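You operate a simulated robot arm through the tools that you are given. There is no shell and no other tool. Be economical: measure what you need, move in short steps, check, and stop when the job is done.

Carry out the task below with a simulated robot arm. There is one attempt and no reset: what you move stays moved.

JOB
Brush the orange set's rail clean and fit the copper pad.
Fine: work the rail brush on the lane-side rail by the cover till no spatter is left and lay it back, then push the copper pad home between the lugs of the pad seat. The drive key stays off and the index pin in. Nip no finger at frames, clips or levers; drop, knock or topple nothing. What is to be rubbed or washed off counts as gone when no trace of it is left.

The check looks at the end state, three seconds after you hand in, the way a careful person would. Anything else that was tipped, shoved, dropped, spilled or broken makes it a failure. Lids that push on must go on centred and level and be pressed home; caps that screw on are set level and turned clockwise until they are tight.

ROBOT AND FRAMES
A 6-joint arm with a two-finger parallel gripper on a trunk, on a base that drives. Base frame: it is fixed to the floor where the robot stands at the start and does not move with it; the origin is under the middle of the robot, x ahead of it, y to its left, z up. Lengths are in cm, angles in degrees, forces in N, time in s.
With the tool pointing down near the work surface it reaches from about 32 to 70 cm from the robot's upright axis, wherever it stands. Its first joint turns from -166.0 to 166.0 degrees. Places, roughly: blue hoop clip [250, 100, 130]; blue mandrel handwheel [220, 80, 90]; blue spindle lever [210, 90, 100]; brass pad [500, -100, 75]; green hoop clip [-190, 110, 130]; green mandrel handwheel [-220, 80, 90]; green spindle lever [-230, 90, 100]; orange hoop clip [30, 110, 130]; orange mandrel handwheel [0, 80, 90]; orange spindle lever [-10, 90, 100]; pad seat on the rail [-60, 110, 120]; something [0, 130, 120]. Payload 4.1 kg.
The tool frame sits at the grasp point between the pads (the TCP): z along the fingers, y along the line on which they close. The tips reach 2.3 cm beyond it. Largest opening 9.4 cm; finger width 3.8, thickness 1; the body of the gripper, 5.4 by 9.6 cm, starts 3.9 cm behind the TCP.
Orientation is told as [roll, pitch, yaw] about the base's x, y, z axes, in that order, counted from this pose: with the fingers straight down and closing along the base's y, the tool's x points along the base's -x, its y along +y and its z along -z.

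CONTROLS
- The arm moves only by the tool step_arm. Its argument "commands" is a list of rows, each a list of 7 numbers: the turn, a rotation vector about the tool's x, y, z in units of 5 degrees (1.0 is 5 degrees), then the shift along the tool's x, y, z in units of 30 mm (1.0 is 30 mm), then the gripper command, from -1 (shut) to 1 (fully open), values between in proportion. In form: [[ax, ay, az, dx, dy, dz, gripper], ...]. A call has 1 to 12 rows; each row shifts and turns the commanded pose from where the row before left it, along the tool's axes as they then stand. A call with a number of a shift or a turn outside -1 to 1 is refused whole. A row lasts 0.2 s, in which the tool goes at most 5 cm and 8.6 degrees; a call with a longer step from one row to the next is refused whole, and so is a gripper value outside its range. Where a pose cannot be reached the arm comes as near as it can. A force on the tool above 40 N (or 10 N above the force at the start of the call, whichever is more), or a blocked arm, ends the call early, and 0.2 s more pass. The fingers move at their own pace (about 4.5 cm/s each) and stop on an object; they squeeze with about 26 N. The grip force told is the motor's: it shows also when the fingers shut on nothing. Time passes only in rows, and 0.2 s behind the last, so rows that do not move let the fingers close. The reply holds the time, the measured pose of the TCP, the force on the tool along the base axes, the opening and the grip force, in the units named above and with some noise, with the torque about the TCP (base axes, N m) and any sound that the robot's microphone picked up.
- Cameras (640 x 400 px; columns grow to the right, rows downward): "scene" is now at [2.42, 17.06, 143.8]; the picture's right is [0.07, -1.00, 0.00], its down [-0.69, -0.05, -0.73] and it looks along [0.72, 0.05, -0.69] (base axes); focal length 276 px, centre (320, 200). "wrist" rides on the gripper at [8.6, 1.6, -7.5] in the tool frame; the picture's right is [-0.18, 0.98, 0.00], its down [-0.58, -0.11, -0.81] and it looks along [-0.79, -0.15, 0.59] (tool axes); focal length 243 px, centre (320, 200). There is no depth. A picture from a camera that has moved, and an enlarged one, comes with that camera's place and axes in the base frame and with its lens.
- capture(camera): a new picture of that camera. The clock stands still meanwhile.
- slide_trunk(by): slides the trunk up (or, below 0, down) by that many cm; the arm and the scene camera ride with it, the base frame stays. It gives what a move gives, with no picture.
- steer(legs): drives the robot by 1 to 6 legs, each [ahead, turn to the left] in cm and degrees, along the robot's own axes; the way and the turn of a leg run together, so that a leg with both is an arc; at most 150 cm and 180 degrees a leg. The arm and the cameras ride along, it lands a little off, and it stops where it bumps. It gives what a move gives.
- turn_head(pan, tilt): turns the head with the scene camera to pan (to the left, within 155 degrees either way) and tilt (down, from -29 to 69), counted from straight ahead of the robot. It gives what a move gives.
- close_up(camera, box): a new picture of the part [left, top, right, bottom] of that camera's present view, enlarged. The clock stands still meanwhile.
- sign_off(): hands the job in; it is judged then, once.

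Work in short steps. Places have to be worked out from the pictures, the camera data and where the tool is seen: move nearer, look again, correct. Check each grasp and each placing, and mend what went wrong. You have 120 turns and 82 pictures in all, those below and enlarged ones among them. Open the gripper and draw the arm clear of the work before you hand the job in, unless the task says otherwise; then end with one line.

The tools are called after ">>>" as a command line: name --pt "numbers of a row" for each row, then --argument value for the rest, lists and objects as JSON in quotes. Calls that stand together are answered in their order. step_arm: Moves the arm, as the interface text tells. Its arguments: {"type":"object","properties":{"commands":{"type":"array"}},"required":["commands"]} The other tools are called the same way: slide_trunk (by) slides the trunk up or down; steer (legs) drives the base; turn_head (pan, tilt) turns the head that bears the scene camera; capture (camera) takes a picture; close_up (camera, box) takes an enlarged picture of a part of a camera's view; sign_off () hands the job in.

At the start:

```text
t: 0.0
position: [47.19, 1.86, 111.25]
tool_rot: [0.0, 0.0, 0.0]
wrist_force: [0.2, 0.6, 0.5]
moment: [0.0, 0.05, 0.03]
gripper_width: 9.44
finger_force: 0.0
trunk travel left (down, up): [-40.0, 19.0]
robot x, y, heading: [-0.04, -0.13, -0.1]
head pan, tilt: [3.8, 43.4]
```

scene: 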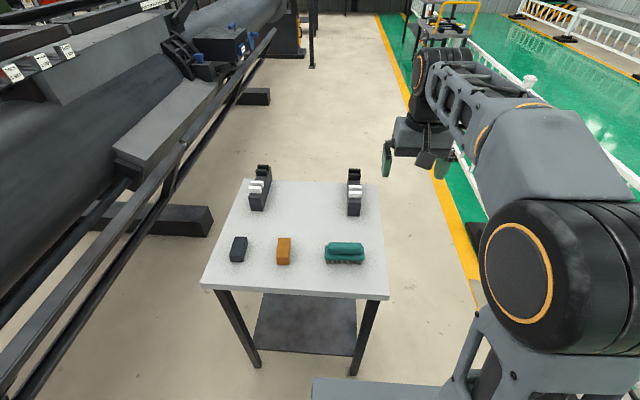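
wrist: 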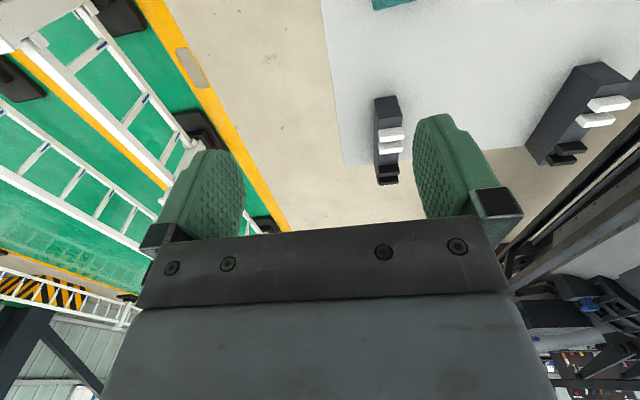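

The table ahead carries an orange-brown block, a dark block, a teal brush-like thing and two stands. I look at the table close up and turn the head left to view the machine.

>>> close_up --camera "scene" --box '[190, 150, 400, 300]'

>>> turn_head --pan 80 --tilt 20

>>> capture --camera "scene"

```text
2.67 times, centred on (295, 225) of scene
camera zoom: at [2.42, 17.06, 143.8], right [0.07, -1.0, 0.0], down [-0.69, -0.05, -0.73], along [0.72, 0.05, -0.69], focal length 735 px, centre (387, 133)
```

zoom: 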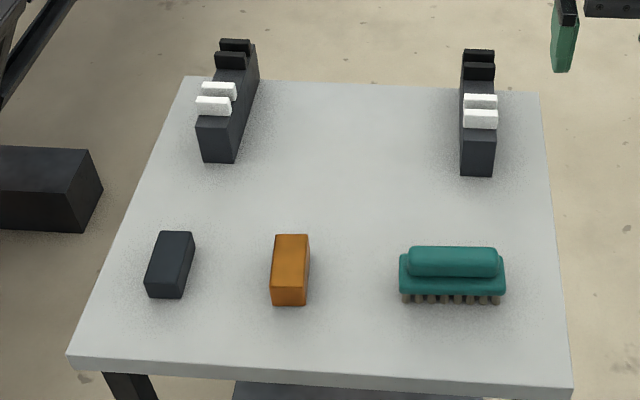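

```text
t: 1.5
position: [47.21, 1.76, 111.23]
tool_rot: [0.0, -0.1, 0.1]
wrist_force: [0.3, 0.2, 0.1]
moment: [0.0, 0.0, -0.01]
gripper_width: 9.36
finger_force: 0.1
trunk travel left (down, up): [-40.0, 19.0]
robot x, y, heading: [-0.14, -0.01, -0.2]
head pan, tilt: [80.0, 20.0]
```

```text
78 pictures are left
camera scene: at [-4.2, 25.69, 147.44], right [0.98, -0.17, 0.0], down [-0.06, -0.34, -0.94], along [0.16, 0.93, -0.34], focal length 276 px, centre (320, 200)
```

scene: 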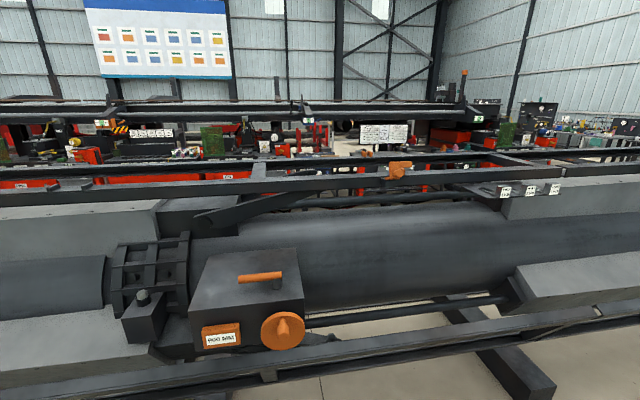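

The machine has the orange control box. Next I look at the near side in more detail: down, and toward the pad seat to the left.

>>> turn_head --pan 115 --tilt 25

>>> capture --camera "scene"

>>> turn_head --pan 80 --tilt 50

>>> capture --camera "scene"

```text
t: 2.5
position: [47.29, 1.77, 111.25]
tool_rot: [0.0, -0.1, -0.1]
wrist_force: [0.4, -0.7, -0.6]
moment: [0.02, -0.02, 0.0]
gripper_width: 9.42
finger_force: 0.2
trunk travel left (down, up): [-40.0, 19.0]
robot x, y, heading: [-0.35, -0.23, -0.0]
head pan, tilt: [115.0, 25.0]
```

```text
77 pictures are left
camera scene: at [-9.71, 24.87, 146.64], right [0.91, 0.42, 0.0], down [0.18, -0.38, -0.91], along [-0.38, 0.82, -0.42], focal length 276 px, centre (320, 200)
```

scene: 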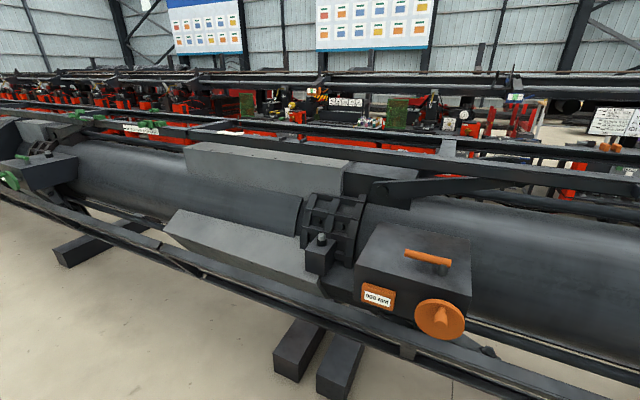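

```text
t: 3.5
position: [47.35, 1.81, 111.28]
tool_rot: [0.1, 0.0, 0.0]
wrist_force: [-0.4, 0.7, -0.4]
moment: [0.01, 0.0, 0.04]
gripper_width: 9.42
finger_force: 0.1
trunk travel left (down, up): [-40.0, 19.0]
robot x, y, heading: [-0.08, 0.05, -0.1]
head pan, tilt: [80.0, 50.0]
```

```text
76 pictures are left
camera scene: at [-4.49, 24.11, 142.89], right [0.98, -0.17, 0.0], down [-0.13, -0.75, -0.64], along [0.11, 0.63, -0.77], focal length 276 px, centre (320, 200)
```

scene: 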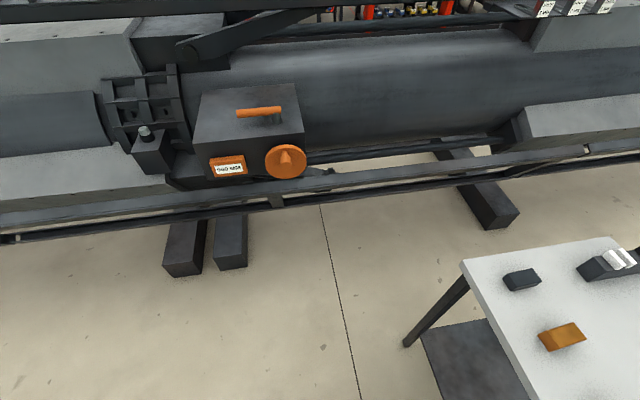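

I need detail on the seat area and the rails. I zoom around both.

>>> turn_head --pan 112 --tilt 20

>>> close_up --camera "scene" --box '[160, 90, 400, 240]'

>>> close_up --camera "scene" --box '[320, 90, 560, 240]'

>>> close_up --camera "scene" --box '[200, 230, 440, 380]'

```text
t: 4.5
position: [47.27, 1.71, 111.3]
tool_rot: [0.0, 0.1, 0.0]
wrist_force: [0.8, -1.7, -0.6]
moment: [-0.01, 0.03, 0.0]
gripper_width: 9.4
finger_force: 0.0
trunk travel left (down, up): [-40.0, 19.0]
robot x, y, heading: [-0.15, -0.19, -0.0]
head pan, tilt: [112.0, 20.0]
```

```text
2.67 times, centred on (280, 165) of scene
camera zoom: at [-9.3, 25.15, 147.44], right [0.93, 0.37, 0.0], down [0.13, -0.32, -0.94], along [-0.35, 0.87, -0.34], focal length 735 px, centre (427, 293)
```

zoom: 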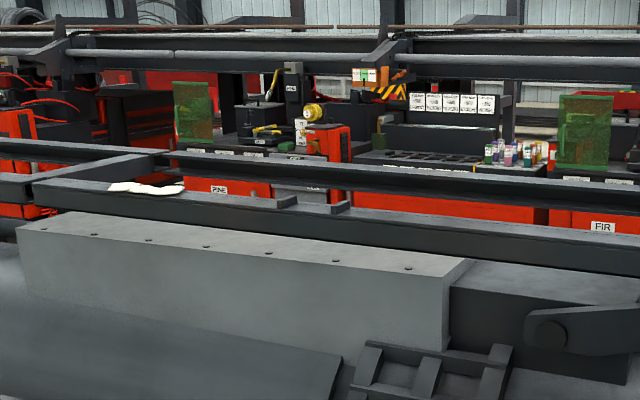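

```text
2.67 times, centred on (440, 165) of scene
camera zoom: at [-9.3, 25.15, 147.44], right [0.93, 0.37, 0.0], down [0.13, -0.32, -0.94], along [-0.35, 0.87, -0.34], focal length 735 px, centre (0, 293)
```

zoom: 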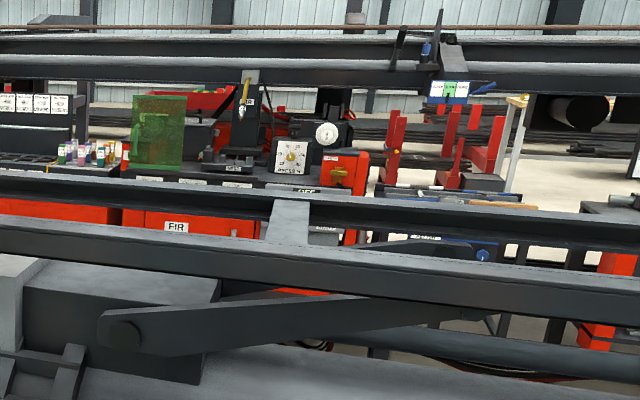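

```text
2.67 times, centred on (320, 305) of scene
camera zoom: at [-9.3, 25.15, 147.44], right [0.93, 0.37, 0.0], down [0.13, -0.32, -0.94], along [-0.35, 0.87, -0.34], focal length 735 px, centre (320, -80)
```

zoom: 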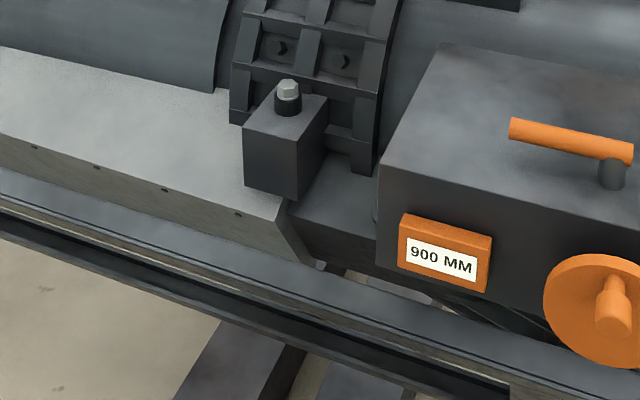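

The spatter seems to be the white patch on the upper near rail, around (-89, 110, 125). The seat lugs are at about (-60, 110, 125). First I fetch the brush, estimated at (47, 13.5), by moving over it and turning the tool so the fingers close along x.

>>> step_arm --pt "0 0 0 0 0.975 0 1" --pt "0 0 0 0 0.975 0 1" --pt "0 0 0 0 0.975 0 1" --pt "0 0 0 0 0.975 0 1" --pt "0 0 1 0 0 0 1" --pt "0 0 1 0 0 0 1" --pt "0 0 1 0 0 0 1" --pt "0 0 1 0 0 0 1" --pt "0 0 1 0 0 0 1" --pt "0 0 1 0 0 0 1" --pt "0 0 1 0 0 0 1" --pt "0 0 1 0 0 0 1"

>>> step_arm --pt "0 0 1 0 0 0 1" --pt "0 0 1 0 0 0 1" --pt "0 0 1 0 0 0 1" --pt "0 0 1 0 0 0 1" --pt "0 0 1 0 0 0 1" --pt "0 0 1 0 0 0 1" --pt "0 0 1 0 0 0 1" --pt "0 0 1 0 0 0 1" --pt "0 0 1 0 0 0 1" --pt "0 0 1 0 0 0 1" --pt "0 0 0 0 0 0.8 1" --pt "0 0 0 0 0 0.8 1"

>>> turn_head --pan 4 --tilt 50

>>> close_up --camera "scene" --box '[200, 60, 440, 210]'

>>> capture --camera "wrist"

```text
t: 7.1
position: [47.21, 13.51, 111.29]
tool_rot: [0.1, 0.1, -40.2]
wrist_force: [-0.9, -0.1, -0.6]
moment: [0.01, -0.04, -0.01]
gripper_width: 9.41
finger_force: 0.0
trunk travel left (down, up): [-40.0, 19.0]
robot x, y, heading: [0.27, -0.3, 0.0]
head pan, tilt: [112.0, 20.0]
```

```text
t: 9.7
position: [47.27, 13.48, 106.55]
tool_rot: [0.0, 0.0, -90.0]
wrist_force: [0.1, -1.3, -0.6]
moment: [-0.02, -0.01, 0.01]
gripper_width: 9.38
finger_force: 0.2
trunk travel left (down, up): [-40.0, 19.0]
robot x, y, heading: [0.06, 0.34, 0.0]
head pan, tilt: [112.0, 20.0]
```

```text
t: 11.5
position: [47.2, 13.55, 106.58]
tool_rot: [0.0, 0.0, -89.9]
wrist_force: [0.1, -0.6, 0.8]
moment: [-0.01, 0.0, 0.02]
gripper_width: 9.38
finger_force: 0.0
trunk travel left (down, up): [-40.0, 19.0]
robot x, y, heading: [0.06, 0.0, 0.2]
head pan, tilt: [4.0, 50.0]
```

```text
2.67 times, centred on (320, 135) of scene
camera zoom: at [1.86, 17.06, 142.89], right [0.07, -1.0, 0.0], down [-0.76, -0.05, -0.64], along [0.64, 0.05, -0.77], focal length 735 px, centre (320, 373)
```

zoom: 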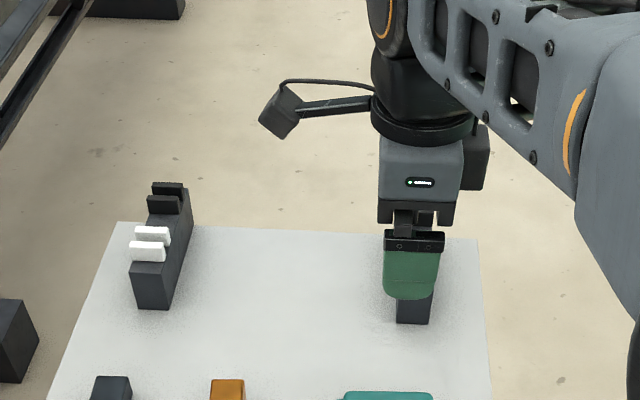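

```text
71 pictures are left
camera wrist: at [48.86, 22.26, 114.06], right [0.98, -0.18, 0.0], down [-0.11, -0.58, 0.81], along [-0.15, -0.79, -0.59], focal length 243 px, centre (320, 200)
```

wrist: 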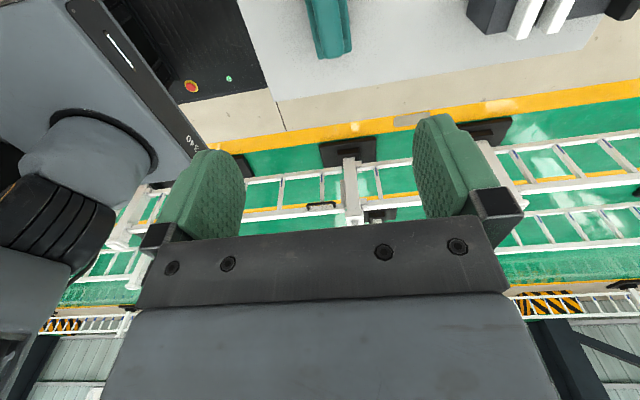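

The brush sits under the tool at about x=47.5. I need its heights, so I take a close-up of it.

>>> close_up --camera "scene" --box '[310, 190, 390, 240]'

>>> step_arm --pt "0 0 0 0 0 1 1" --pt "0 0 0 0 0 1 1" --pt "0 0 0 0 0 1 1" --pt "0 0 0 0 0 1 1" --pt "0 0 0 0 0 1 1"

>>> capture --camera "wrist"

>>> close_up --camera "scene" --box '[270, 120, 430, 220]'

```text
8.00 times, centred on (350, 215) of scene
camera zoom: at [1.86, 17.06, 142.89], right [0.07, -1.0, 0.0], down [-0.76, -0.05, -0.64], along [0.64, 0.05, -0.77], focal length 2204 px, centre (80, 80)
```

zoom: 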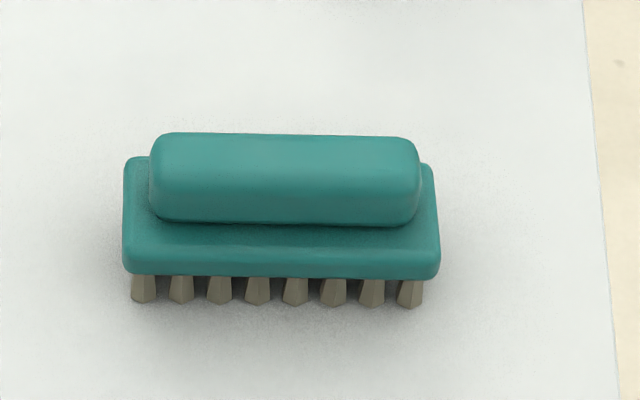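

```text
t: 12.7
position: [47.16, 13.42, 91.39]
tool_rot: [0.1, 0.0, -90.0]
wrist_force: [0.5, -0.5, 0.5]
moment: [-0.03, 0.0, -0.01]
gripper_width: 9.41
finger_force: 0.0
trunk travel left (down, up): [-40.0, 19.0]
robot x, y, heading: [0.1, 0.19, 0.0]
head pan, tilt: [4.0, 50.0]
```

```text
69 pictures are left
camera wrist: at [48.74, 22.11, 98.94], right [0.98, -0.18, 0.0], down [-0.11, -0.58, 0.81], along [-0.15, -0.79, -0.59], focal length 243 px, centre (320, 200)
```

wrist: 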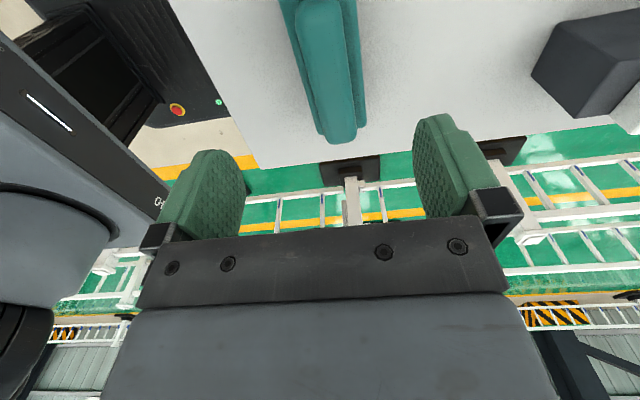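

```text
4.00 times, centred on (350, 170) of scene
camera zoom: at [1.86, 17.06, 142.89], right [0.07, -1.0, 0.0], down [-0.76, -0.05, -0.64], along [0.64, 0.04, -0.77], focal length 1102 px, centre (200, 320)
```

zoom: 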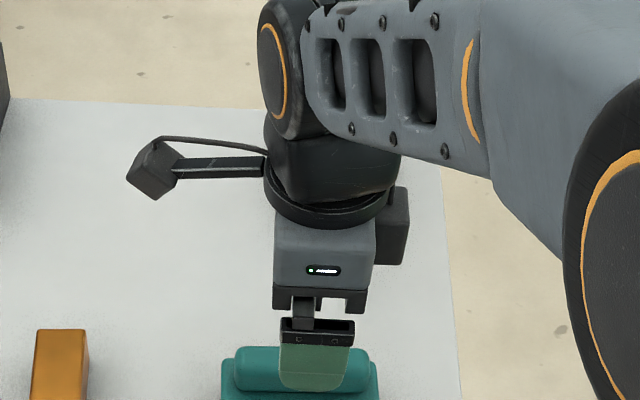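

The handle is centred at about (47.9, 13.5), with its top near z=83. I shift x +0.7, go down with care and grip.

>>> step_arm --pt "0 0 0 0 0.23 0.6 1" --pt "0 0 0 0 0 0.6 1" --pt "0 0 0 0 0 0.6 1" --pt "0 0 0 0 0 0.4 1" --pt "0 0 0 0 0 0.3 1" --pt "0 0 0 0 0 0 1"

>>> close_up --camera "scene" --box '[290, 170, 410, 245]'

>>> capture --camera "wrist"

```text
t: 14.1
position: [48.03, 13.39, 83.96]
tool_rot: [0.0, 0.1, -90.0]
wrist_force: [0.4, 0.0, 0.2]
moment: [-0.02, -0.04, 0.04]
gripper_width: 9.4
finger_force: 0.0
trunk travel left (down, up): [-40.0, 19.0]
robot x, y, heading: [-0.14, -0.54, 0.1]
head pan, tilt: [4.0, 50.0]
```

```text
5.33 times, centred on (350, 208) of scene
camera zoom: at [1.87, 17.06, 142.89], right [0.07, -1.0, 0.0], down [-0.76, -0.05, -0.64], along [0.64, 0.04, -0.77], focal length 1469 px, centre (160, 160)
```

zoom: 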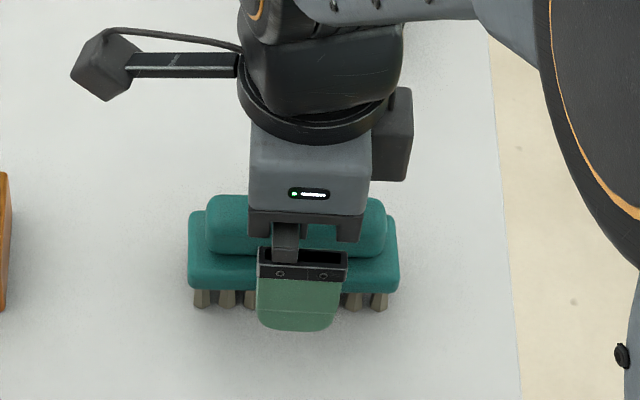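

```text
66 pictures are left
camera wrist: at [49.53, 22.16, 91.47], right [0.98, -0.18, 0.0], down [-0.11, -0.58, 0.81], along [-0.15, -0.79, -0.59], focal length 243 px, centre (320, 200)
```

wrist: 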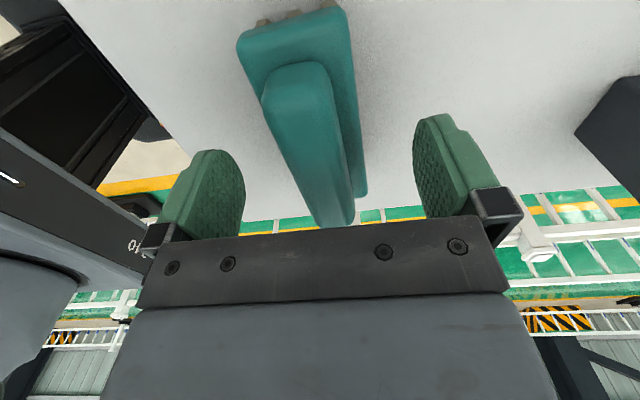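

The fingers straddle the handle, so I lower 0.35 cm more and close.

>>> step_arm --pt "0 0 0 0 0 0.12 1" --pt "0 0 0 0 0 0 0" --pt "0 0 0 0 0 0 -0.5" --pt "0 0 0 0 0 0 -1" --pt "0 0 0 0 0 0 -1" --pt "0 0 0 0 0 0 -1" --pt "0 0 0 0 0 0 -1"

>>> close_up --camera "scene" --box '[290, 170, 410, 245]'

```text
t: 15.7
position: [47.99, 13.41, 83.56]
tool_rot: [0.0, 0.1, -90.0]
wrist_force: [-0.4, 1.0, 0.9]
moment: [0.03, 0.01, -0.01]
gripper_width: 4.47
finger_force: 26.2
trunk travel left (down, up): [-40.0, 19.0]
robot x, y, heading: [0.12, 0.17, 0.0]
head pan, tilt: [4.0, 50.0]
```

```text
5.33 times, centred on (350, 208) of scene
camera zoom: at [1.86, 17.06, 142.89], right [0.07, -1.0, 0.0], down [-0.76, -0.05, -0.64], along [0.64, 0.04, -0.77], focal length 1469 px, centre (160, 160)
```

zoom: 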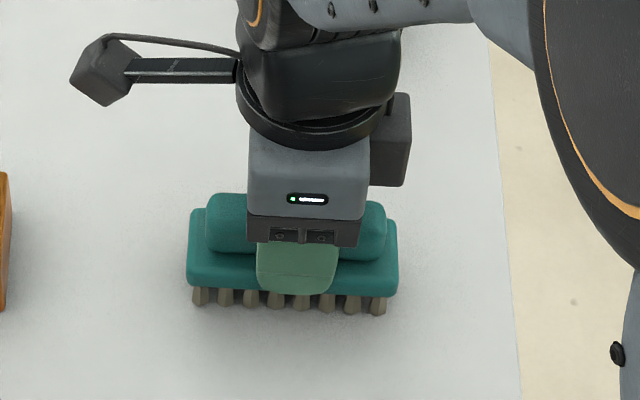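

The fingers closed on the brush's base (4.5 cm wide) with only its upper rim gripped. I open a little, go 0.9 cm lower and grip again.

>>> step_arm --pt "0 0 0 0 0 0 0.4" --pt "0 0 0 0 0 0 0.4" --pt "0 0 0 0 0 0.2 0.4" --pt "0 0 0 0 0 0.1 0.4" --pt "0 0 0 0 0 0 -0.2" --pt "0 0 0 0 0 0 -1" --pt "0 0 0 0 0 0 -1" --pt "0 0 0 0 0 0 -1"

>>> close_up --camera "scene" --box '[290, 170, 410, 245]'

```text
t: 17.5
position: [47.93, 13.46, 82.65]
tool_rot: [-0.1, 0.1, -89.9]
wrist_force: [0.8, -0.4, -0.1]
moment: [0.02, -0.09, -0.04]
gripper_width: 4.42
finger_force: 26.3
trunk travel left (down, up): [-40.0, 19.0]
robot x, y, heading: [0.05, -0.09, -0.1]
head pan, tilt: [4.0, 50.0]
```

```text
5.33 times, centred on (350, 208) of scene
camera zoom: at [1.86, 17.06, 142.89], right [0.07, -1.0, 0.0], down [-0.76, -0.05, -0.64], along [0.64, 0.04, -0.77], focal length 1469 px, centre (160, 160)
```

zoom: 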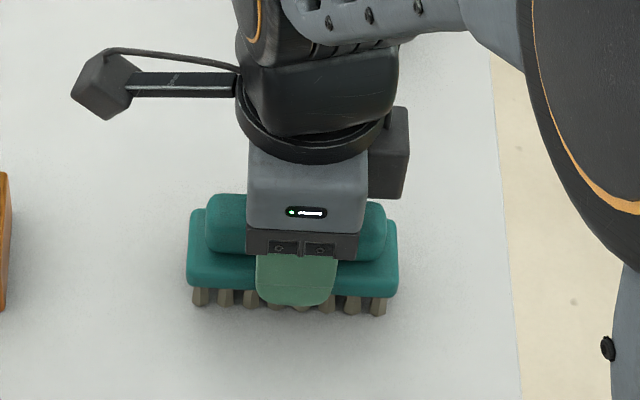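

The grip is firm. I lift the brush, first with the arm and then with the trunk.

>>> step_arm --pt "0 0 0 0 0 -0.5 -1" --pt "0 0 0 0 0 -1 -1" --pt "0 0 0 0 0 -1 -1" --pt "0 0 0 0 0 -1 -1" --pt "0 0 0 0 0 -1 -1" --pt "0 0 0 0 0 -1 -1" --pt "0 0 0 0 0 -1 -1" --pt "0 0 0 0 0 -1 -1" --pt "0 0 0 0 0 -1 -1" --pt "0 0 0 0 0 -1 -1"

>>> slide_trunk --by 19

>>> steer --legs '[[0, 175]]'

>>> turn_head --pan -40 --tilt 25

>>> capture --camera "scene"

```text
t: 19.7
position: [47.92, 13.48, 111.18]
tool_rot: [0.0, -0.1, -89.9]
wrist_force: [-0.4, 0.2, -3.1]
moment: [0.02, 0.0, 0.0]
gripper_width: 4.41
finger_force: 25.6
trunk travel left (down, up): [-40.0, 19.0]
robot x, y, heading: [-0.04, -0.03, -0.0]
head pan, tilt: [4.0, 50.0]
```

```text
t: 21.8
position: [48.14, 13.49, 130.26]
tool_rot: [0.0, -0.1, -89.9]
wrist_force: [-0.5, -0.8, -0.3]
moment: [0.04, 0.04, 0.01]
gripper_width: 4.46
finger_force: 26.4
trunk travel left (down, up): [-59.0, 0.0]
robot x, y, heading: [-0.13, -0.1, -0.2]
head pan, tilt: [4.0, 50.0]
```

```text
t: 29.3
position: [-49.19, -8.13, 130.14]
tool_rot: [0.0, 0.0, 83.7]
wrist_force: [0.3, -0.1, -1.9]
moment: [-0.02, 0.0, 0.01]
gripper_width: 4.43
finger_force: 26.3
trunk travel left (down, up): [-59.0, 0.0]
robot x, y, heading: [0.18, -0.03, 173.9]
head pan, tilt: [4.0, 50.0]
```

```text
t: 30.4
position: [-49.37, -8.2, 130.14]
tool_rot: [0.0, 0.0, 83.7]
wrist_force: [-0.1, 0.0, -0.8]
moment: [0.0, 0.0, -0.02]
gripper_width: 4.43
finger_force: 26.1
trunk travel left (down, up): [-59.0, 0.0]
robot x, y, heading: [0.14, -0.05, 173.6]
head pan, tilt: [-40.0, 25.0]
```

```text
63 pictures are left
camera scene: at [-2.05, -10.69, 165.63], right [0.72, 0.69, 0.0], down [0.29, -0.31, -0.91], along [-0.63, 0.65, -0.42], focal length 276 px, centre (320, 200)
```

scene: 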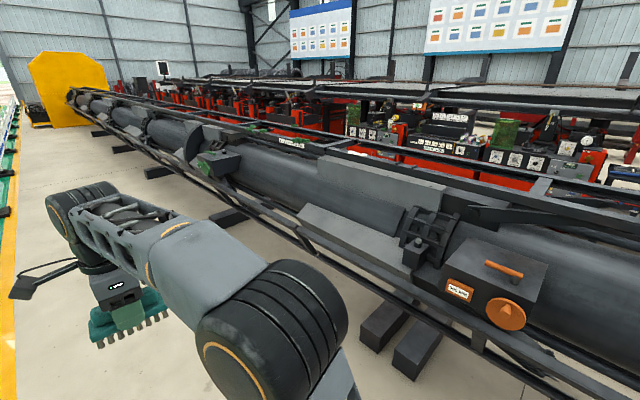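

The way is clear. I drive along the machine, turn right to face it and look again.

>>> steer --legs '[[78, 0], [0, -84]]'

>>> turn_head --pan 0 --tilt 30

>>> capture --camera "scene"

```text
t: 38.2
position: [-88.94, 57.26, 130.15]
tool_rot: [0.0, 0.0, -1.7]
wrist_force: [0.1, -1.1, -2.3]
moment: [0.01, -0.02, -0.02]
gripper_width: 4.42
finger_force: 25.5
trunk travel left (down, up): [-59.0, 0.0]
robot x, y, heading: [-77.09, 8.65, 88.2]
head pan, tilt: [-40.0, 25.0]
```

```text
t: 39.3
position: [-89.0, 57.21, 130.15]
tool_rot: [-0.1, 0.0, -1.7]
wrist_force: [-0.4, 0.3, -1.0]
moment: [-0.01, 0.01, 0.01]
gripper_width: 4.44
finger_force: 25.7
trunk travel left (down, up): [-59.0, 0.0]
robot x, y, heading: [-77.2, 8.44, 88.4]
head pan, tilt: [0.0, 30.0]
```

```text
62 pictures are left
camera scene: at [-93.35, 12.11, 164.84], right [1.0, -0.03, 0.0], down [-0.01, -0.5, -0.87], along [0.03, 0.87, -0.5], focal length 276 px, centre (320, 200)
```

scene: 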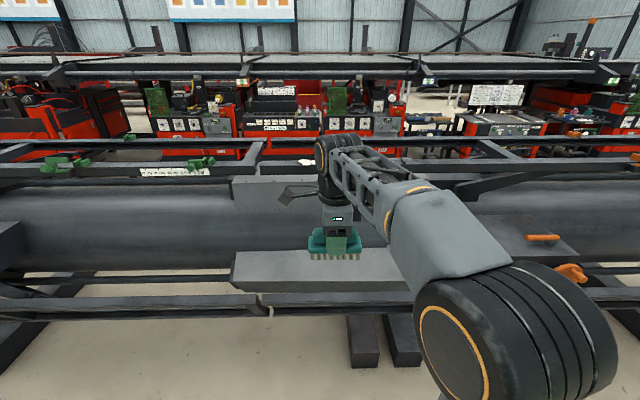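

I zoom on the rail and the white patch.

>>> close_up --camera "scene" --box '[220, 125, 380, 225]'

>>> close_up --camera "scene" --box '[20, 125, 260, 275]'

```text
4.00 times, centred on (300, 175) of scene
camera zoom: at [-93.35, 12.11, 164.84], right [1.0, -0.03, 0.0], down [-0.01, -0.5, -0.87], along [0.03, 0.87, -0.5], focal length 1102 px, centre (400, 300)
```

zoom: 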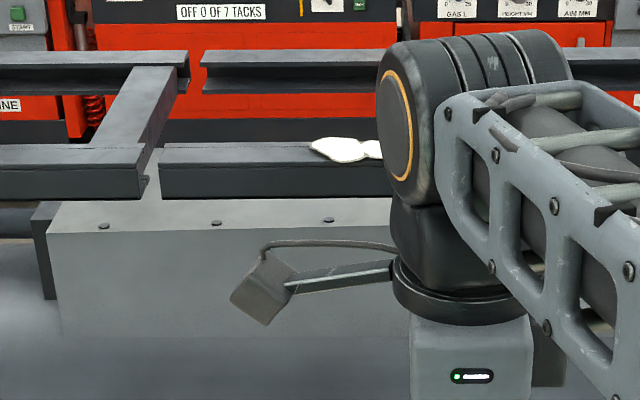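

```text
2.67 times, centred on (140, 200) of scene
camera zoom: at [-93.35, 12.11, 164.84], right [1.0, -0.03, 0.0], down [-0.01, -0.5, -0.87], along [0.03, 0.87, -0.5], focal length 735 px, centre (800, 200)
```

zoom: 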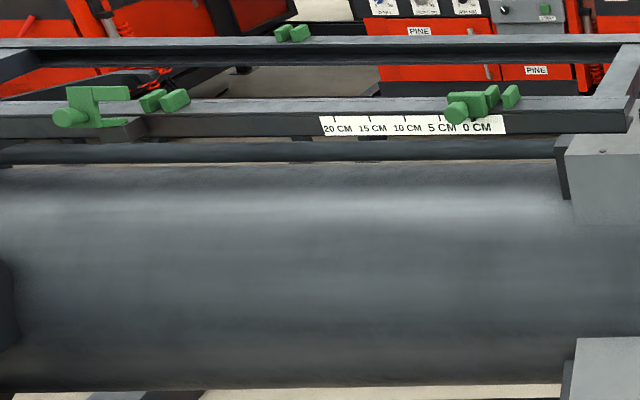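

The patch lies on the rail top at about (-95, 117, 122.5). I raise the tool a little, drive 25 cm nearer and look down to judge the clearance at the base.

>>> step_arm --pt "0 0 0 0 0 -1 -1" --pt "0 0 0 0 0 -1 -1"

>>> steer --legs '[[25, 1.8]]'

>>> turn_head --pan 0 --tilt 60

>>> capture --camera "scene"

```text
t: 39.9
position: [-88.77, 57.15, 136.16]
tool_rot: [0.1, 0.0, -1.7]
wrist_force: [1.1, 0.0, -1.5]
moment: [-0.02, -0.04, 0.0]
gripper_width: 4.45
finger_force: 26.2
trunk travel left (down, up): [-59.0, 0.0]
robot x, y, heading: [-76.94, 8.99, 88.3]
head pan, tilt: [0.0, 30.0]
```

```text
t: 41.7
position: [-89.94, 82.07, 136.02]
tool_rot: [0.0, 0.0, 0.1]
wrist_force: [-0.4, -0.3, -0.7]
moment: [0.0, -0.02, 0.02]
gripper_width: 4.46
finger_force: 26.3
trunk travel left (down, up): [-59.0, 0.0]
robot x, y, heading: [-76.68, 34.05, 89.7]
head pan, tilt: [0.0, 30.0]
```

```text
t: 42.7
position: [-89.99, 82.07, 136.13]
tool_rot: [0.0, -0.1, 0.1]
wrist_force: [0.9, -0.8, -0.5]
moment: [-0.02, -0.03, -0.01]
gripper_width: 4.44
finger_force: 26.0
trunk travel left (down, up): [-59.0, 0.0]
robot x, y, heading: [-76.83, 33.98, 90.0]
head pan, tilt: [0.0, 60.0]
```

```text
59 pictures are left
camera scene: at [-93.1, 34.43, 160.63], right [1.0, 0.0, 0.0], down [0.0, -0.87, -0.5], along [0.0, 0.5, -0.87], focal length 276 px, centre (320, 200)
```

scene: 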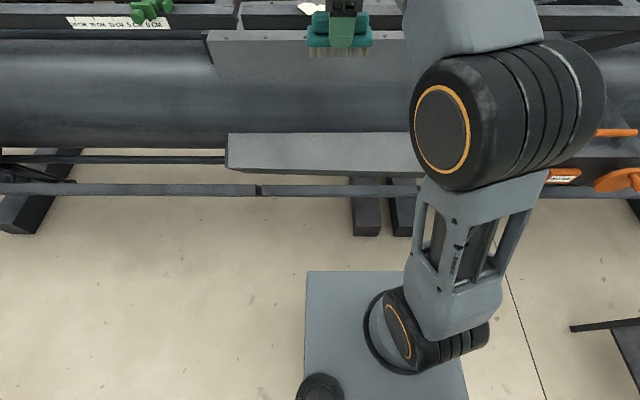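

The base front seems to be about 24 cm ahead of the axis, and the machine's low rail is near y=90. I drive 18 cm nearer.

>>> steer --legs '[[18, 0]]'

>>> turn_head --pan 0 --tilt 35

>>> capture --camera "scene"

>>> capture --camera "wrist"

```text
t: 44.2
position: [-90.14, 100.52, 136.04]
tool_rot: [-0.1, -0.1, 0.2]
wrist_force: [-0.3, 0.1, -1.6]
moment: [0.0, 0.01, 0.02]
gripper_width: 4.42
finger_force: 26.1
trunk travel left (down, up): [-59.0, 0.0]
robot x, y, heading: [-76.56, 52.25, 89.9]
head pan, tilt: [0.0, 60.0]
```

```text
t: 45.1
position: [-90.11, 100.36, 136.15]
tool_rot: [0.0, 0.0, 0.2]
wrist_force: [0.3, -0.3, -1.8]
moment: [0.01, 0.02, 0.01]
gripper_width: 4.44
finger_force: 25.9
trunk travel left (down, up): [-59.0, 0.0]
robot x, y, heading: [-76.62, 52.28, 90.1]
head pan, tilt: [0.0, 35.0]
```

```text
58 pictures are left
camera scene: at [-93.16, 55.01, 164.05], right [1.0, 0.0, 0.0], down [0.0, -0.57, -0.82], along [0.0, 0.82, -0.57], focal length 276 px, centre (320, 200)
```

scene: 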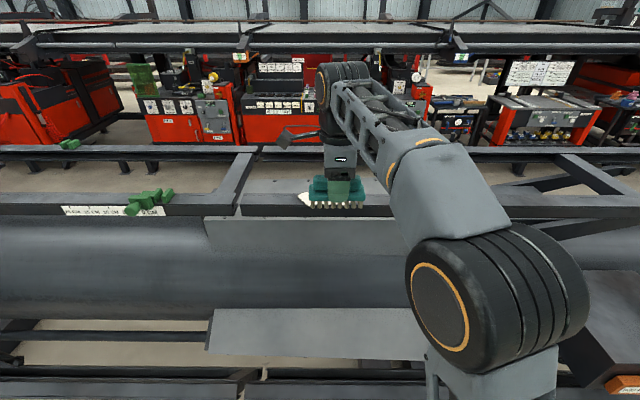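

```text
57 pictures are left
camera wrist: at [-98.88, 102.16, 143.65], right [0.18, 0.98, 0.0], down [0.58, -0.11, 0.81], along [0.79, -0.15, -0.59], focal length 243 px, centre (320, 200)
```

wrist: 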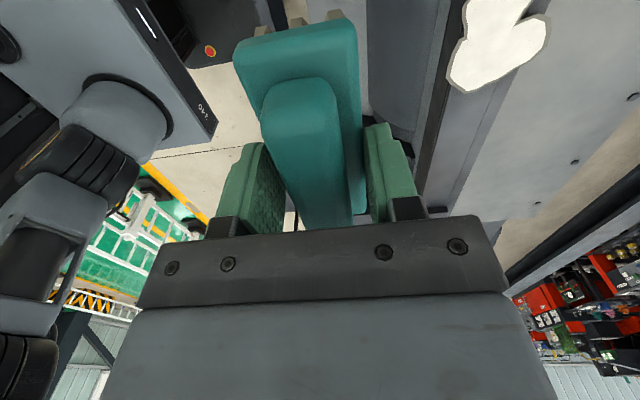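

I zoom the wrist view on the rail.

>>> close_up --camera "wrist" --box '[360, 0, 640, 175]'

>>> close_up --camera "scene" --box '[230, 130, 390, 230]'

```text
2.29 times, centred on (500, 88) of wrist
camera zoom: at [-98.88, 102.16, 143.65], right [0.18, 0.98, 0.0], down [0.58, -0.11, 0.81], along [0.79, -0.15, -0.59], focal length 555 px, centre (-91, 457)
```

zoom: 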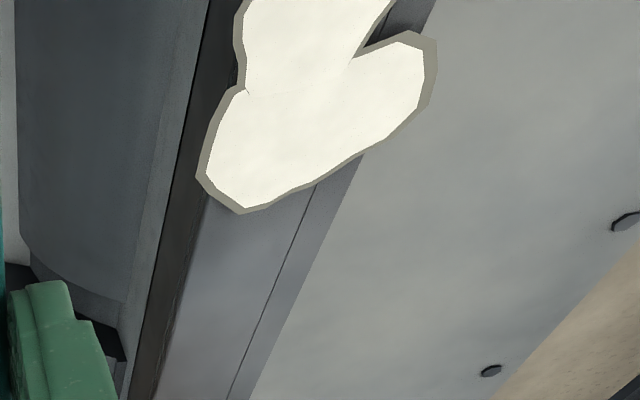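

```text
4.00 times, centred on (310, 180) of scene
camera zoom: at [-93.16, 55.01, 164.05], right [1.0, 0.0, 0.0], down [0.0, -0.57, -0.82], along [0.0, 0.82, -0.57], focal length 1102 px, centre (360, 280)
```

zoom: 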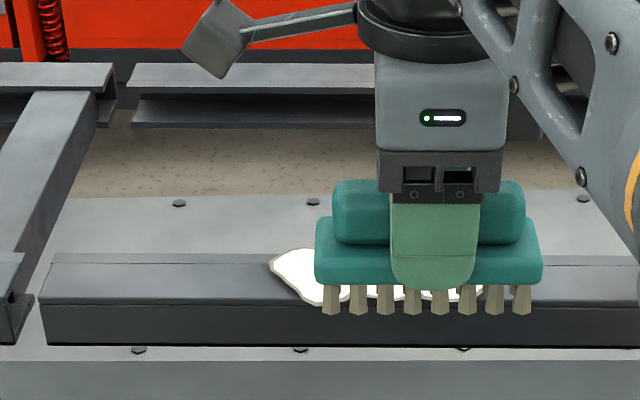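

Triangulating gives the rail top at z≈124.1 and y 110.6–115.1, with the spatter from x -99 to -85.5. I bring the brush above it at (-92, 112.9, 130).

>>> step_arm --pt "0 0 0 0.13 0.84 0 -1" --pt "0 0 0 0.13 0.84 0 -1" --pt "0 0 0 0.13 0.84 0 -1" --pt "0 0 0 0.13 0.83 0 -1" --pt "0 0 0 0.11 0.83 0 -1" --pt "0 0 0 0 0 0.7 -1" --pt "0 0 0 0 0 0.7 -1" --pt "0 0 0 0 0 0.5 -1"

>>> close_up --camera "scene" --box '[230, 130, 390, 230]'

>>> capture --camera "wrist"

```text
t: 46.9
position: [-91.38, 110.67, 128.69]
tool_rot: [0.0, 0.0, 0.2]
wrist_force: [-0.8, 0.5, -1.9]
moment: [0.02, 0.02, -0.02]
gripper_width: 4.46
finger_force: 25.9
out of reach, approached as far as the arm can: row 4, 5
trunk travel left (down, up): [-59.0, 0.0]
robot x, y, heading: [-77.05, 52.8, 90.2]
head pan, tilt: [0.0, 35.0]
```

```text
4.00 times, centred on (310, 180) of scene
camera zoom: at [-93.16, 55.02, 164.06], right [1.0, 0.0, 0.0], down [0.0, -0.57, -0.82], along [0.0, 0.82, -0.57], focal length 1102 px, centre (360, 280)
```

zoom: 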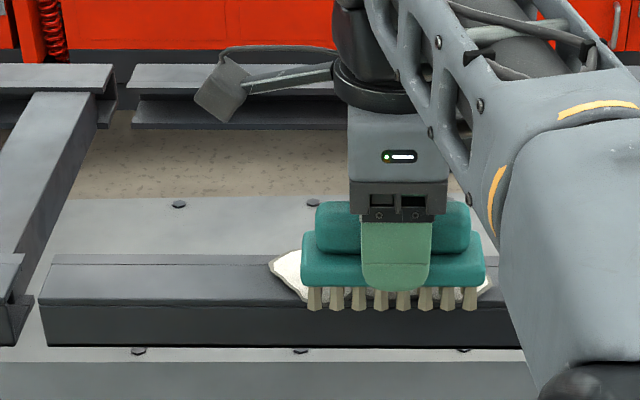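

```text
53 pictures are left
camera wrist: at [-100.23, 112.34, 136.36], right [0.18, 0.98, 0.0], down [0.58, -0.11, 0.81], along [0.79, -0.15, -0.59], focal length 243 px, centre (320, 200)
```

wrist: 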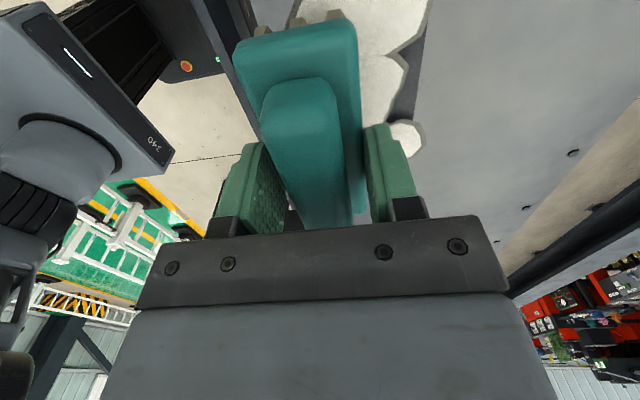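

The reach gave out, so I lift 4.5 cm and back off 6 cm. I then look down to check base clearance before coming closer.

>>> step_arm --pt "0 0 0 0 0 -0.75 -1" --pt "0 0 0 0 0 -0.75 -1" --pt "0 0 0 0 -1 0 -1" --pt "0 0 0 0 -1 0 -1"

>>> turn_head --pan 0 --tilt 69

>>> capture --camera "scene"

```text
t: 47.9
position: [-91.41, 104.71, 133.33]
tool_rot: [0.0, 0.0, 0.2]
wrist_force: [0.2, 0.2, -0.8]
moment: [0.03, -0.01, -0.01]
gripper_width: 4.43
finger_force: 26.8
trunk travel left (down, up): [-59.0, 0.0]
robot x, y, heading: [-76.56, 52.25, 90.3]
head pan, tilt: [0.0, 35.0]
```

```text
t: 48.9
position: [-91.45, 104.83, 133.27]
tool_rot: [0.0, 0.1, 0.2]
wrist_force: [-0.5, -0.7, -1.0]
moment: [-0.02, 0.01, 0.0]
gripper_width: 4.44
finger_force: 25.9
trunk travel left (down, up): [-59.0, 0.0]
robot x, y, heading: [-76.68, 52.47, 90.3]
head pan, tilt: [0.0, 68.8]
```

```text
52 pictures are left
camera scene: at [-93.15, 51.81, 159.69], right [1.0, 0.0, 0.0], down [0.0, -0.93, -0.36], along [0.0, 0.36, -0.93], focal length 276 px, centre (320, 200)
```

scene: 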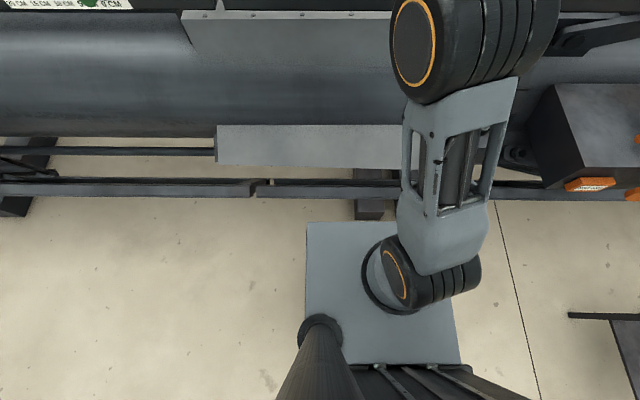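

Only a few centimetres are missing. I drive 6 cm nearer, slowly.

>>> steer --legs '[[3, 0], [3, 0]]'

>>> turn_head --pan 0 --tilt 40

>>> close_up --camera "scene" --box '[230, 100, 390, 200]'

```text
t: 50.2
position: [-91.57, 110.89, 133.23]
tool_rot: [0.0, 0.0, 0.2]
wrist_force: [-0.4, 0.1, -0.7]
moment: [-0.01, 0.01, -0.02]
gripper_width: 4.42
finger_force: 25.7
trunk travel left (down, up): [-59.0, 0.0]
robot x, y, heading: [-76.74, 58.6, 90.3]
head pan, tilt: [0.0, 68.8]
```

```text
t: 51.1
position: [-91.6, 110.73, 133.4]
tool_rot: [-0.1, 0.0, 0.2]
wrist_force: [-0.5, 0.3, -1.8]
moment: [0.01, -0.01, -0.01]
gripper_width: 4.44
finger_force: 26.2
trunk travel left (down, up): [-59.0, 0.0]
robot x, y, heading: [-76.42, 58.41, 89.9]
head pan, tilt: [0.0, 40.0]
```

```text
4.00 times, centred on (310, 150) of scene
camera zoom: at [-93.18, 60.67, 163.29], right [1.0, 0.0, 0.0], down [0.0, -0.64, -0.77], along [0.0, 0.77, -0.64], focal length 1102 px, centre (360, 400)
```

zoom: 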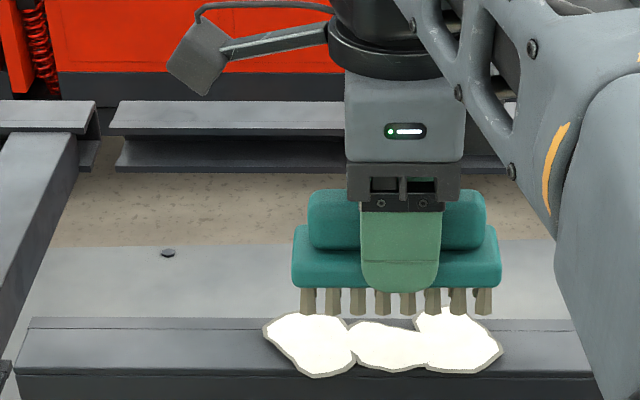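

Now the whole spatter is visible: x -99 to -85, y about 110 to 116.5. I centre over the rail and descend toward contact.

>>> step_arm --pt "0 0 0 0.1 0.7 0 -1" --pt "0 0 0 0 0 0.7 -1" --pt "0 0 0 0 0 0.6 -1" --pt "0 0 0 0 0 0.15 -1" --pt "0 0 0 0 0 0.1 -1" --pt "0 0 0 0 0 0 -1"

>>> step_arm --pt "0 0 0 0 0 0.07 -1" --pt "0 0 0 0 0 0.07 -1" --pt "0 0 0 0 0 0 -1"

```text
t: 52.5
position: [-91.82, 112.78, 128.81]
tool_rot: [-0.2, 0.0, 0.2]
wrist_force: [-0.8, 0.3, -1.8]
moment: [0.0, 0.02, 0.0]
gripper_width: 4.45
finger_force: 26.5
trunk travel left (down, up): [-59.0, 0.0]
robot x, y, heading: [-76.55, 58.08, 90.1]
head pan, tilt: [0.0, 40.0]
```

```text
t: 53.3
position: [-91.91, 112.76, 128.24]
tool_rot: [0.0, 0.0, 0.2]
wrist_force: [-0.5, -0.1, -1.5]
moment: [-0.02, 0.0, 0.0]
gripper_width: 4.42
finger_force: 26.6
trunk travel left (down, up): [-59.0, 0.0]
robot x, y, heading: [-76.89, 58.18, 90.2]
head pan, tilt: [0.0, 40.0]
```

No contact yet at z=128.2, so I go down in small steps.

>>> step_arm --pt "0 0 0 0 0 0.07 -1" --pt "0 0 0 0 0 0.07 -1" --pt "0 0 0 0 0 0 -1"

>>> close_up --camera "scene" --box '[230, 100, 390, 200]'

```text
t: 54.1
position: [-91.91, 112.77, 127.85]
tool_rot: [0.0, 0.0, 0.2]
wrist_force: [0.6, 0.2, -1.7]
moment: [0.01, -0.03, -0.01]
gripper_width: 4.42
finger_force: 26.0
trunk travel left (down, up): [-59.0, 0.0]
robot x, y, heading: [-76.76, 58.28, 90.1]
head pan, tilt: [0.0, 40.0]
```

```text
4.00 times, centred on (310, 150) of scene
camera zoom: at [-93.19, 60.68, 163.3], right [1.0, 0.0, 0.0], down [0.0, -0.64, -0.77], along [0.0, 0.77, -0.64], focal length 1102 px, centre (360, 400)
```

zoom: 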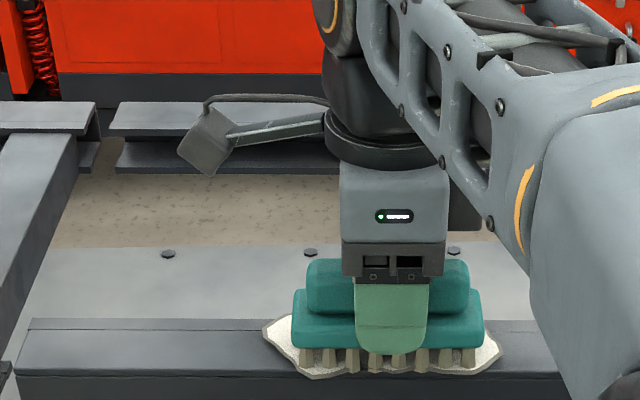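

The white already looks thinner, so the bristles are working. I press a touch more and stroke along x over the patch.

>>> step_arm --pt "0 0 0 0 0 0.07 -1" --pt "0 0 0 0.6 0 0 -1" --pt "0 0 0 0.6 0 0 -1" --pt "0 0 0 0.6 0 0 -1" --pt "0 0 0 -0.8 0 0 -1" --pt "0 0 0 -0.8 0 0 -1" --pt "0 0 0 -0.8 0 0 -1" --pt "0 0 0 -0.8 0 0 -1" --pt "0 0 0 -0.8 0 0 -1" --pt "0 0 0 0.8 0 0 -1" --pt "0 0 0 0.8 0 0 -1" --pt "0 0 0 0.6 0 0 -1"

>>> close_up --camera "scene" --box '[230, 100, 390, 200]'

```text
t: 56.7
position: [-91.82, 112.66, 127.71]
tool_rot: [-0.1, 0.0, 0.4]
wrist_force: [1.2, 1.0, 16.0]
moment: [0.01, -0.59, 0.05]
gripper_width: 4.47
finger_force: 26.2
trunk travel left (down, up): [-59.0, 0.0]
robot x, y, heading: [-76.69, 58.49, 90.2]
head pan, tilt: [0.0, 40.0]
```

```text
4.00 times, centred on (310, 150) of scene
camera zoom: at [-93.12, 60.52, 163.31], right [1.0, 0.0, 0.0], down [0.0, -0.64, -0.77], along [0.0, 0.77, -0.64], focal length 1102 px, centre (360, 400)
```

zoom: 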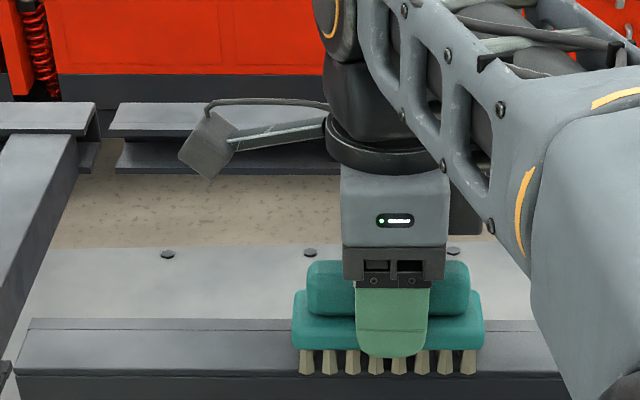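

Contact is 16 N and the outer white is gone. I make one more pass with small y offsets, then lift and look.

>>> step_arm --pt "0 0 0 0.8 0.15 0 -1" --pt "0 0 0 0.8 0.15 0 -1" --pt "0 0 0 0.8 0 0 -1" --pt "0 0 0 -0.9 0 0 -1" --pt "0 0 0 -0.9 0 0 -1" --pt "0 0 0 -0.9 0 0 -1" --pt "0 0 0 -0.9 0 0 -1" --pt "0 0 0 -0.9 -0.3 0 -1" --pt "0 0 0 0.9 -0.3 0 -1" --pt "0 0 0 0.9 0 0 -1" --pt "0 0 0 0.9 0 0 -1" --pt "0 0 0 0.9 0 0 -1"

>>> step_arm --pt "0 0 0 -0.5 0.3 0 -1" --pt "0 0 0 0 0 -0.8 -1" --pt "0 0 0 0 0 -0.9 -1" --pt "0 0 0 0 0 -1 -1" --pt "0 0 0 0 -0.5 -0.5 -1"

>>> close_up --camera "scene" --box '[230, 100, 390, 200]'

>>> capture --camera "wrist"

```text
t: 59.3
position: [-96.58, 111.93, 127.65]
tool_rot: [0.0, 0.0, 0.1]
wrist_force: [-1.7, 0.1, 3.4]
moment: [0.07, -0.08, 0.03]
gripper_width: 4.44
finger_force: 26.3
trunk travel left (down, up): [-59.0, 0.0]
robot x, y, heading: [-76.7, 58.47, 90.2]
head pan, tilt: [0.0, 40.0]
```

```text
t: 60.5
position: [-94.83, 111.24, 137.09]
tool_rot: [0.0, -0.1, 0.3]
wrist_force: [0.1, 0.1, -1.0]
moment: [0.01, 0.0, 0.0]
gripper_width: 4.45
finger_force: 25.8
trunk travel left (down, up): [-59.0, 0.0]
robot x, y, heading: [-76.39, 57.96, 90.1]
head pan, tilt: [0.0, 40.0]
```

```text
4.00 times, centred on (310, 150) of scene
camera zoom: at [-93.17, 60.59, 163.3], right [1.0, 0.0, 0.0], down [0.0, -0.64, -0.77], along [0.0, 0.77, -0.64], focal length 1102 px, centre (360, 400)
```

zoom: 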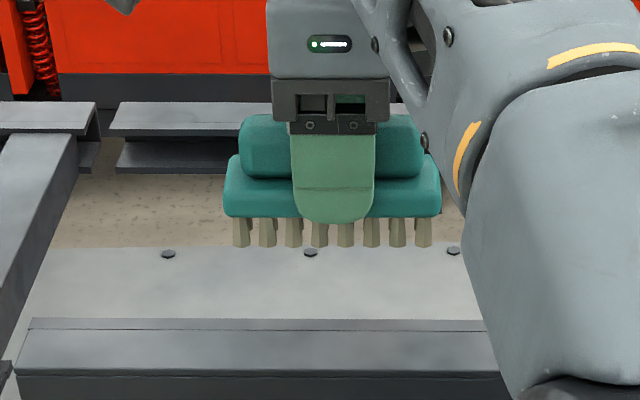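

```text
47 pictures are left
camera wrist: at [-103.59, 112.91, 144.72], right [0.18, 0.98, 0.0], down [0.58, -0.11, 0.81], along [0.79, -0.15, -0.59], focal length 243 px, centre (320, 200)
```

wrist: 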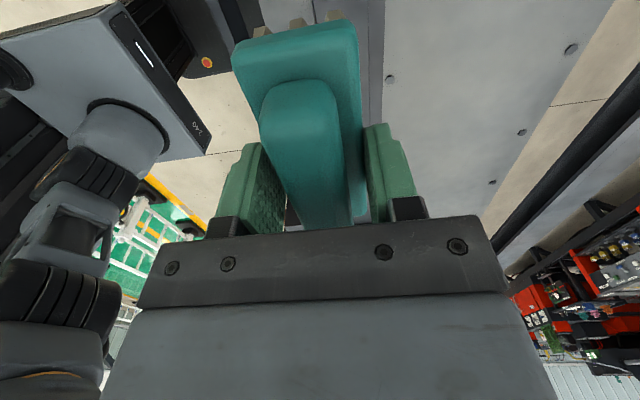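

The visible part is clean. I back off so the arm clears the view, and check the rest of the rail and the seat.

>>> steer --legs '[[-32, 0]]'

>>> turn_head --pan -15 --tilt 30

>>> capture --camera "scene"

```text
t: 62.6
position: [-94.69, 79.54, 137.09]
tool_rot: [0.0, 0.0, 0.3]
wrist_force: [-0.4, -0.2, -0.9]
moment: [-0.03, -0.04, 0.0]
gripper_width: 4.42
finger_force: 25.7
trunk travel left (down, up): [-59.0, 0.0]
robot x, y, heading: [-76.7, 26.77, 90.1]
head pan, tilt: [0.0, 40.0]
```

```text
t: 63.4
position: [-94.7, 79.52, 137.17]
tool_rot: [0.1, 0.0, 0.3]
wrist_force: [0.2, 0.1, -1.5]
moment: [-0.04, 0.0, 0.03]
gripper_width: 4.44
finger_force: 25.8
trunk travel left (down, up): [-59.0, 0.0]
robot x, y, heading: [-76.34, 26.57, 90.1]
head pan, tilt: [-15.0, 30.0]
```

```text
46 pictures are left
camera scene: at [-90.74, 29.18, 164.83], right [0.97, -0.26, 0.0], down [-0.13, -0.48, -0.87], along [0.22, 0.84, -0.5], focal length 276 px, centre (320, 200)
```

scene: 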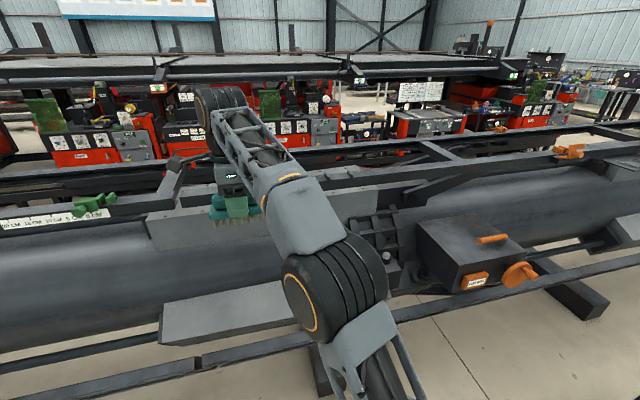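

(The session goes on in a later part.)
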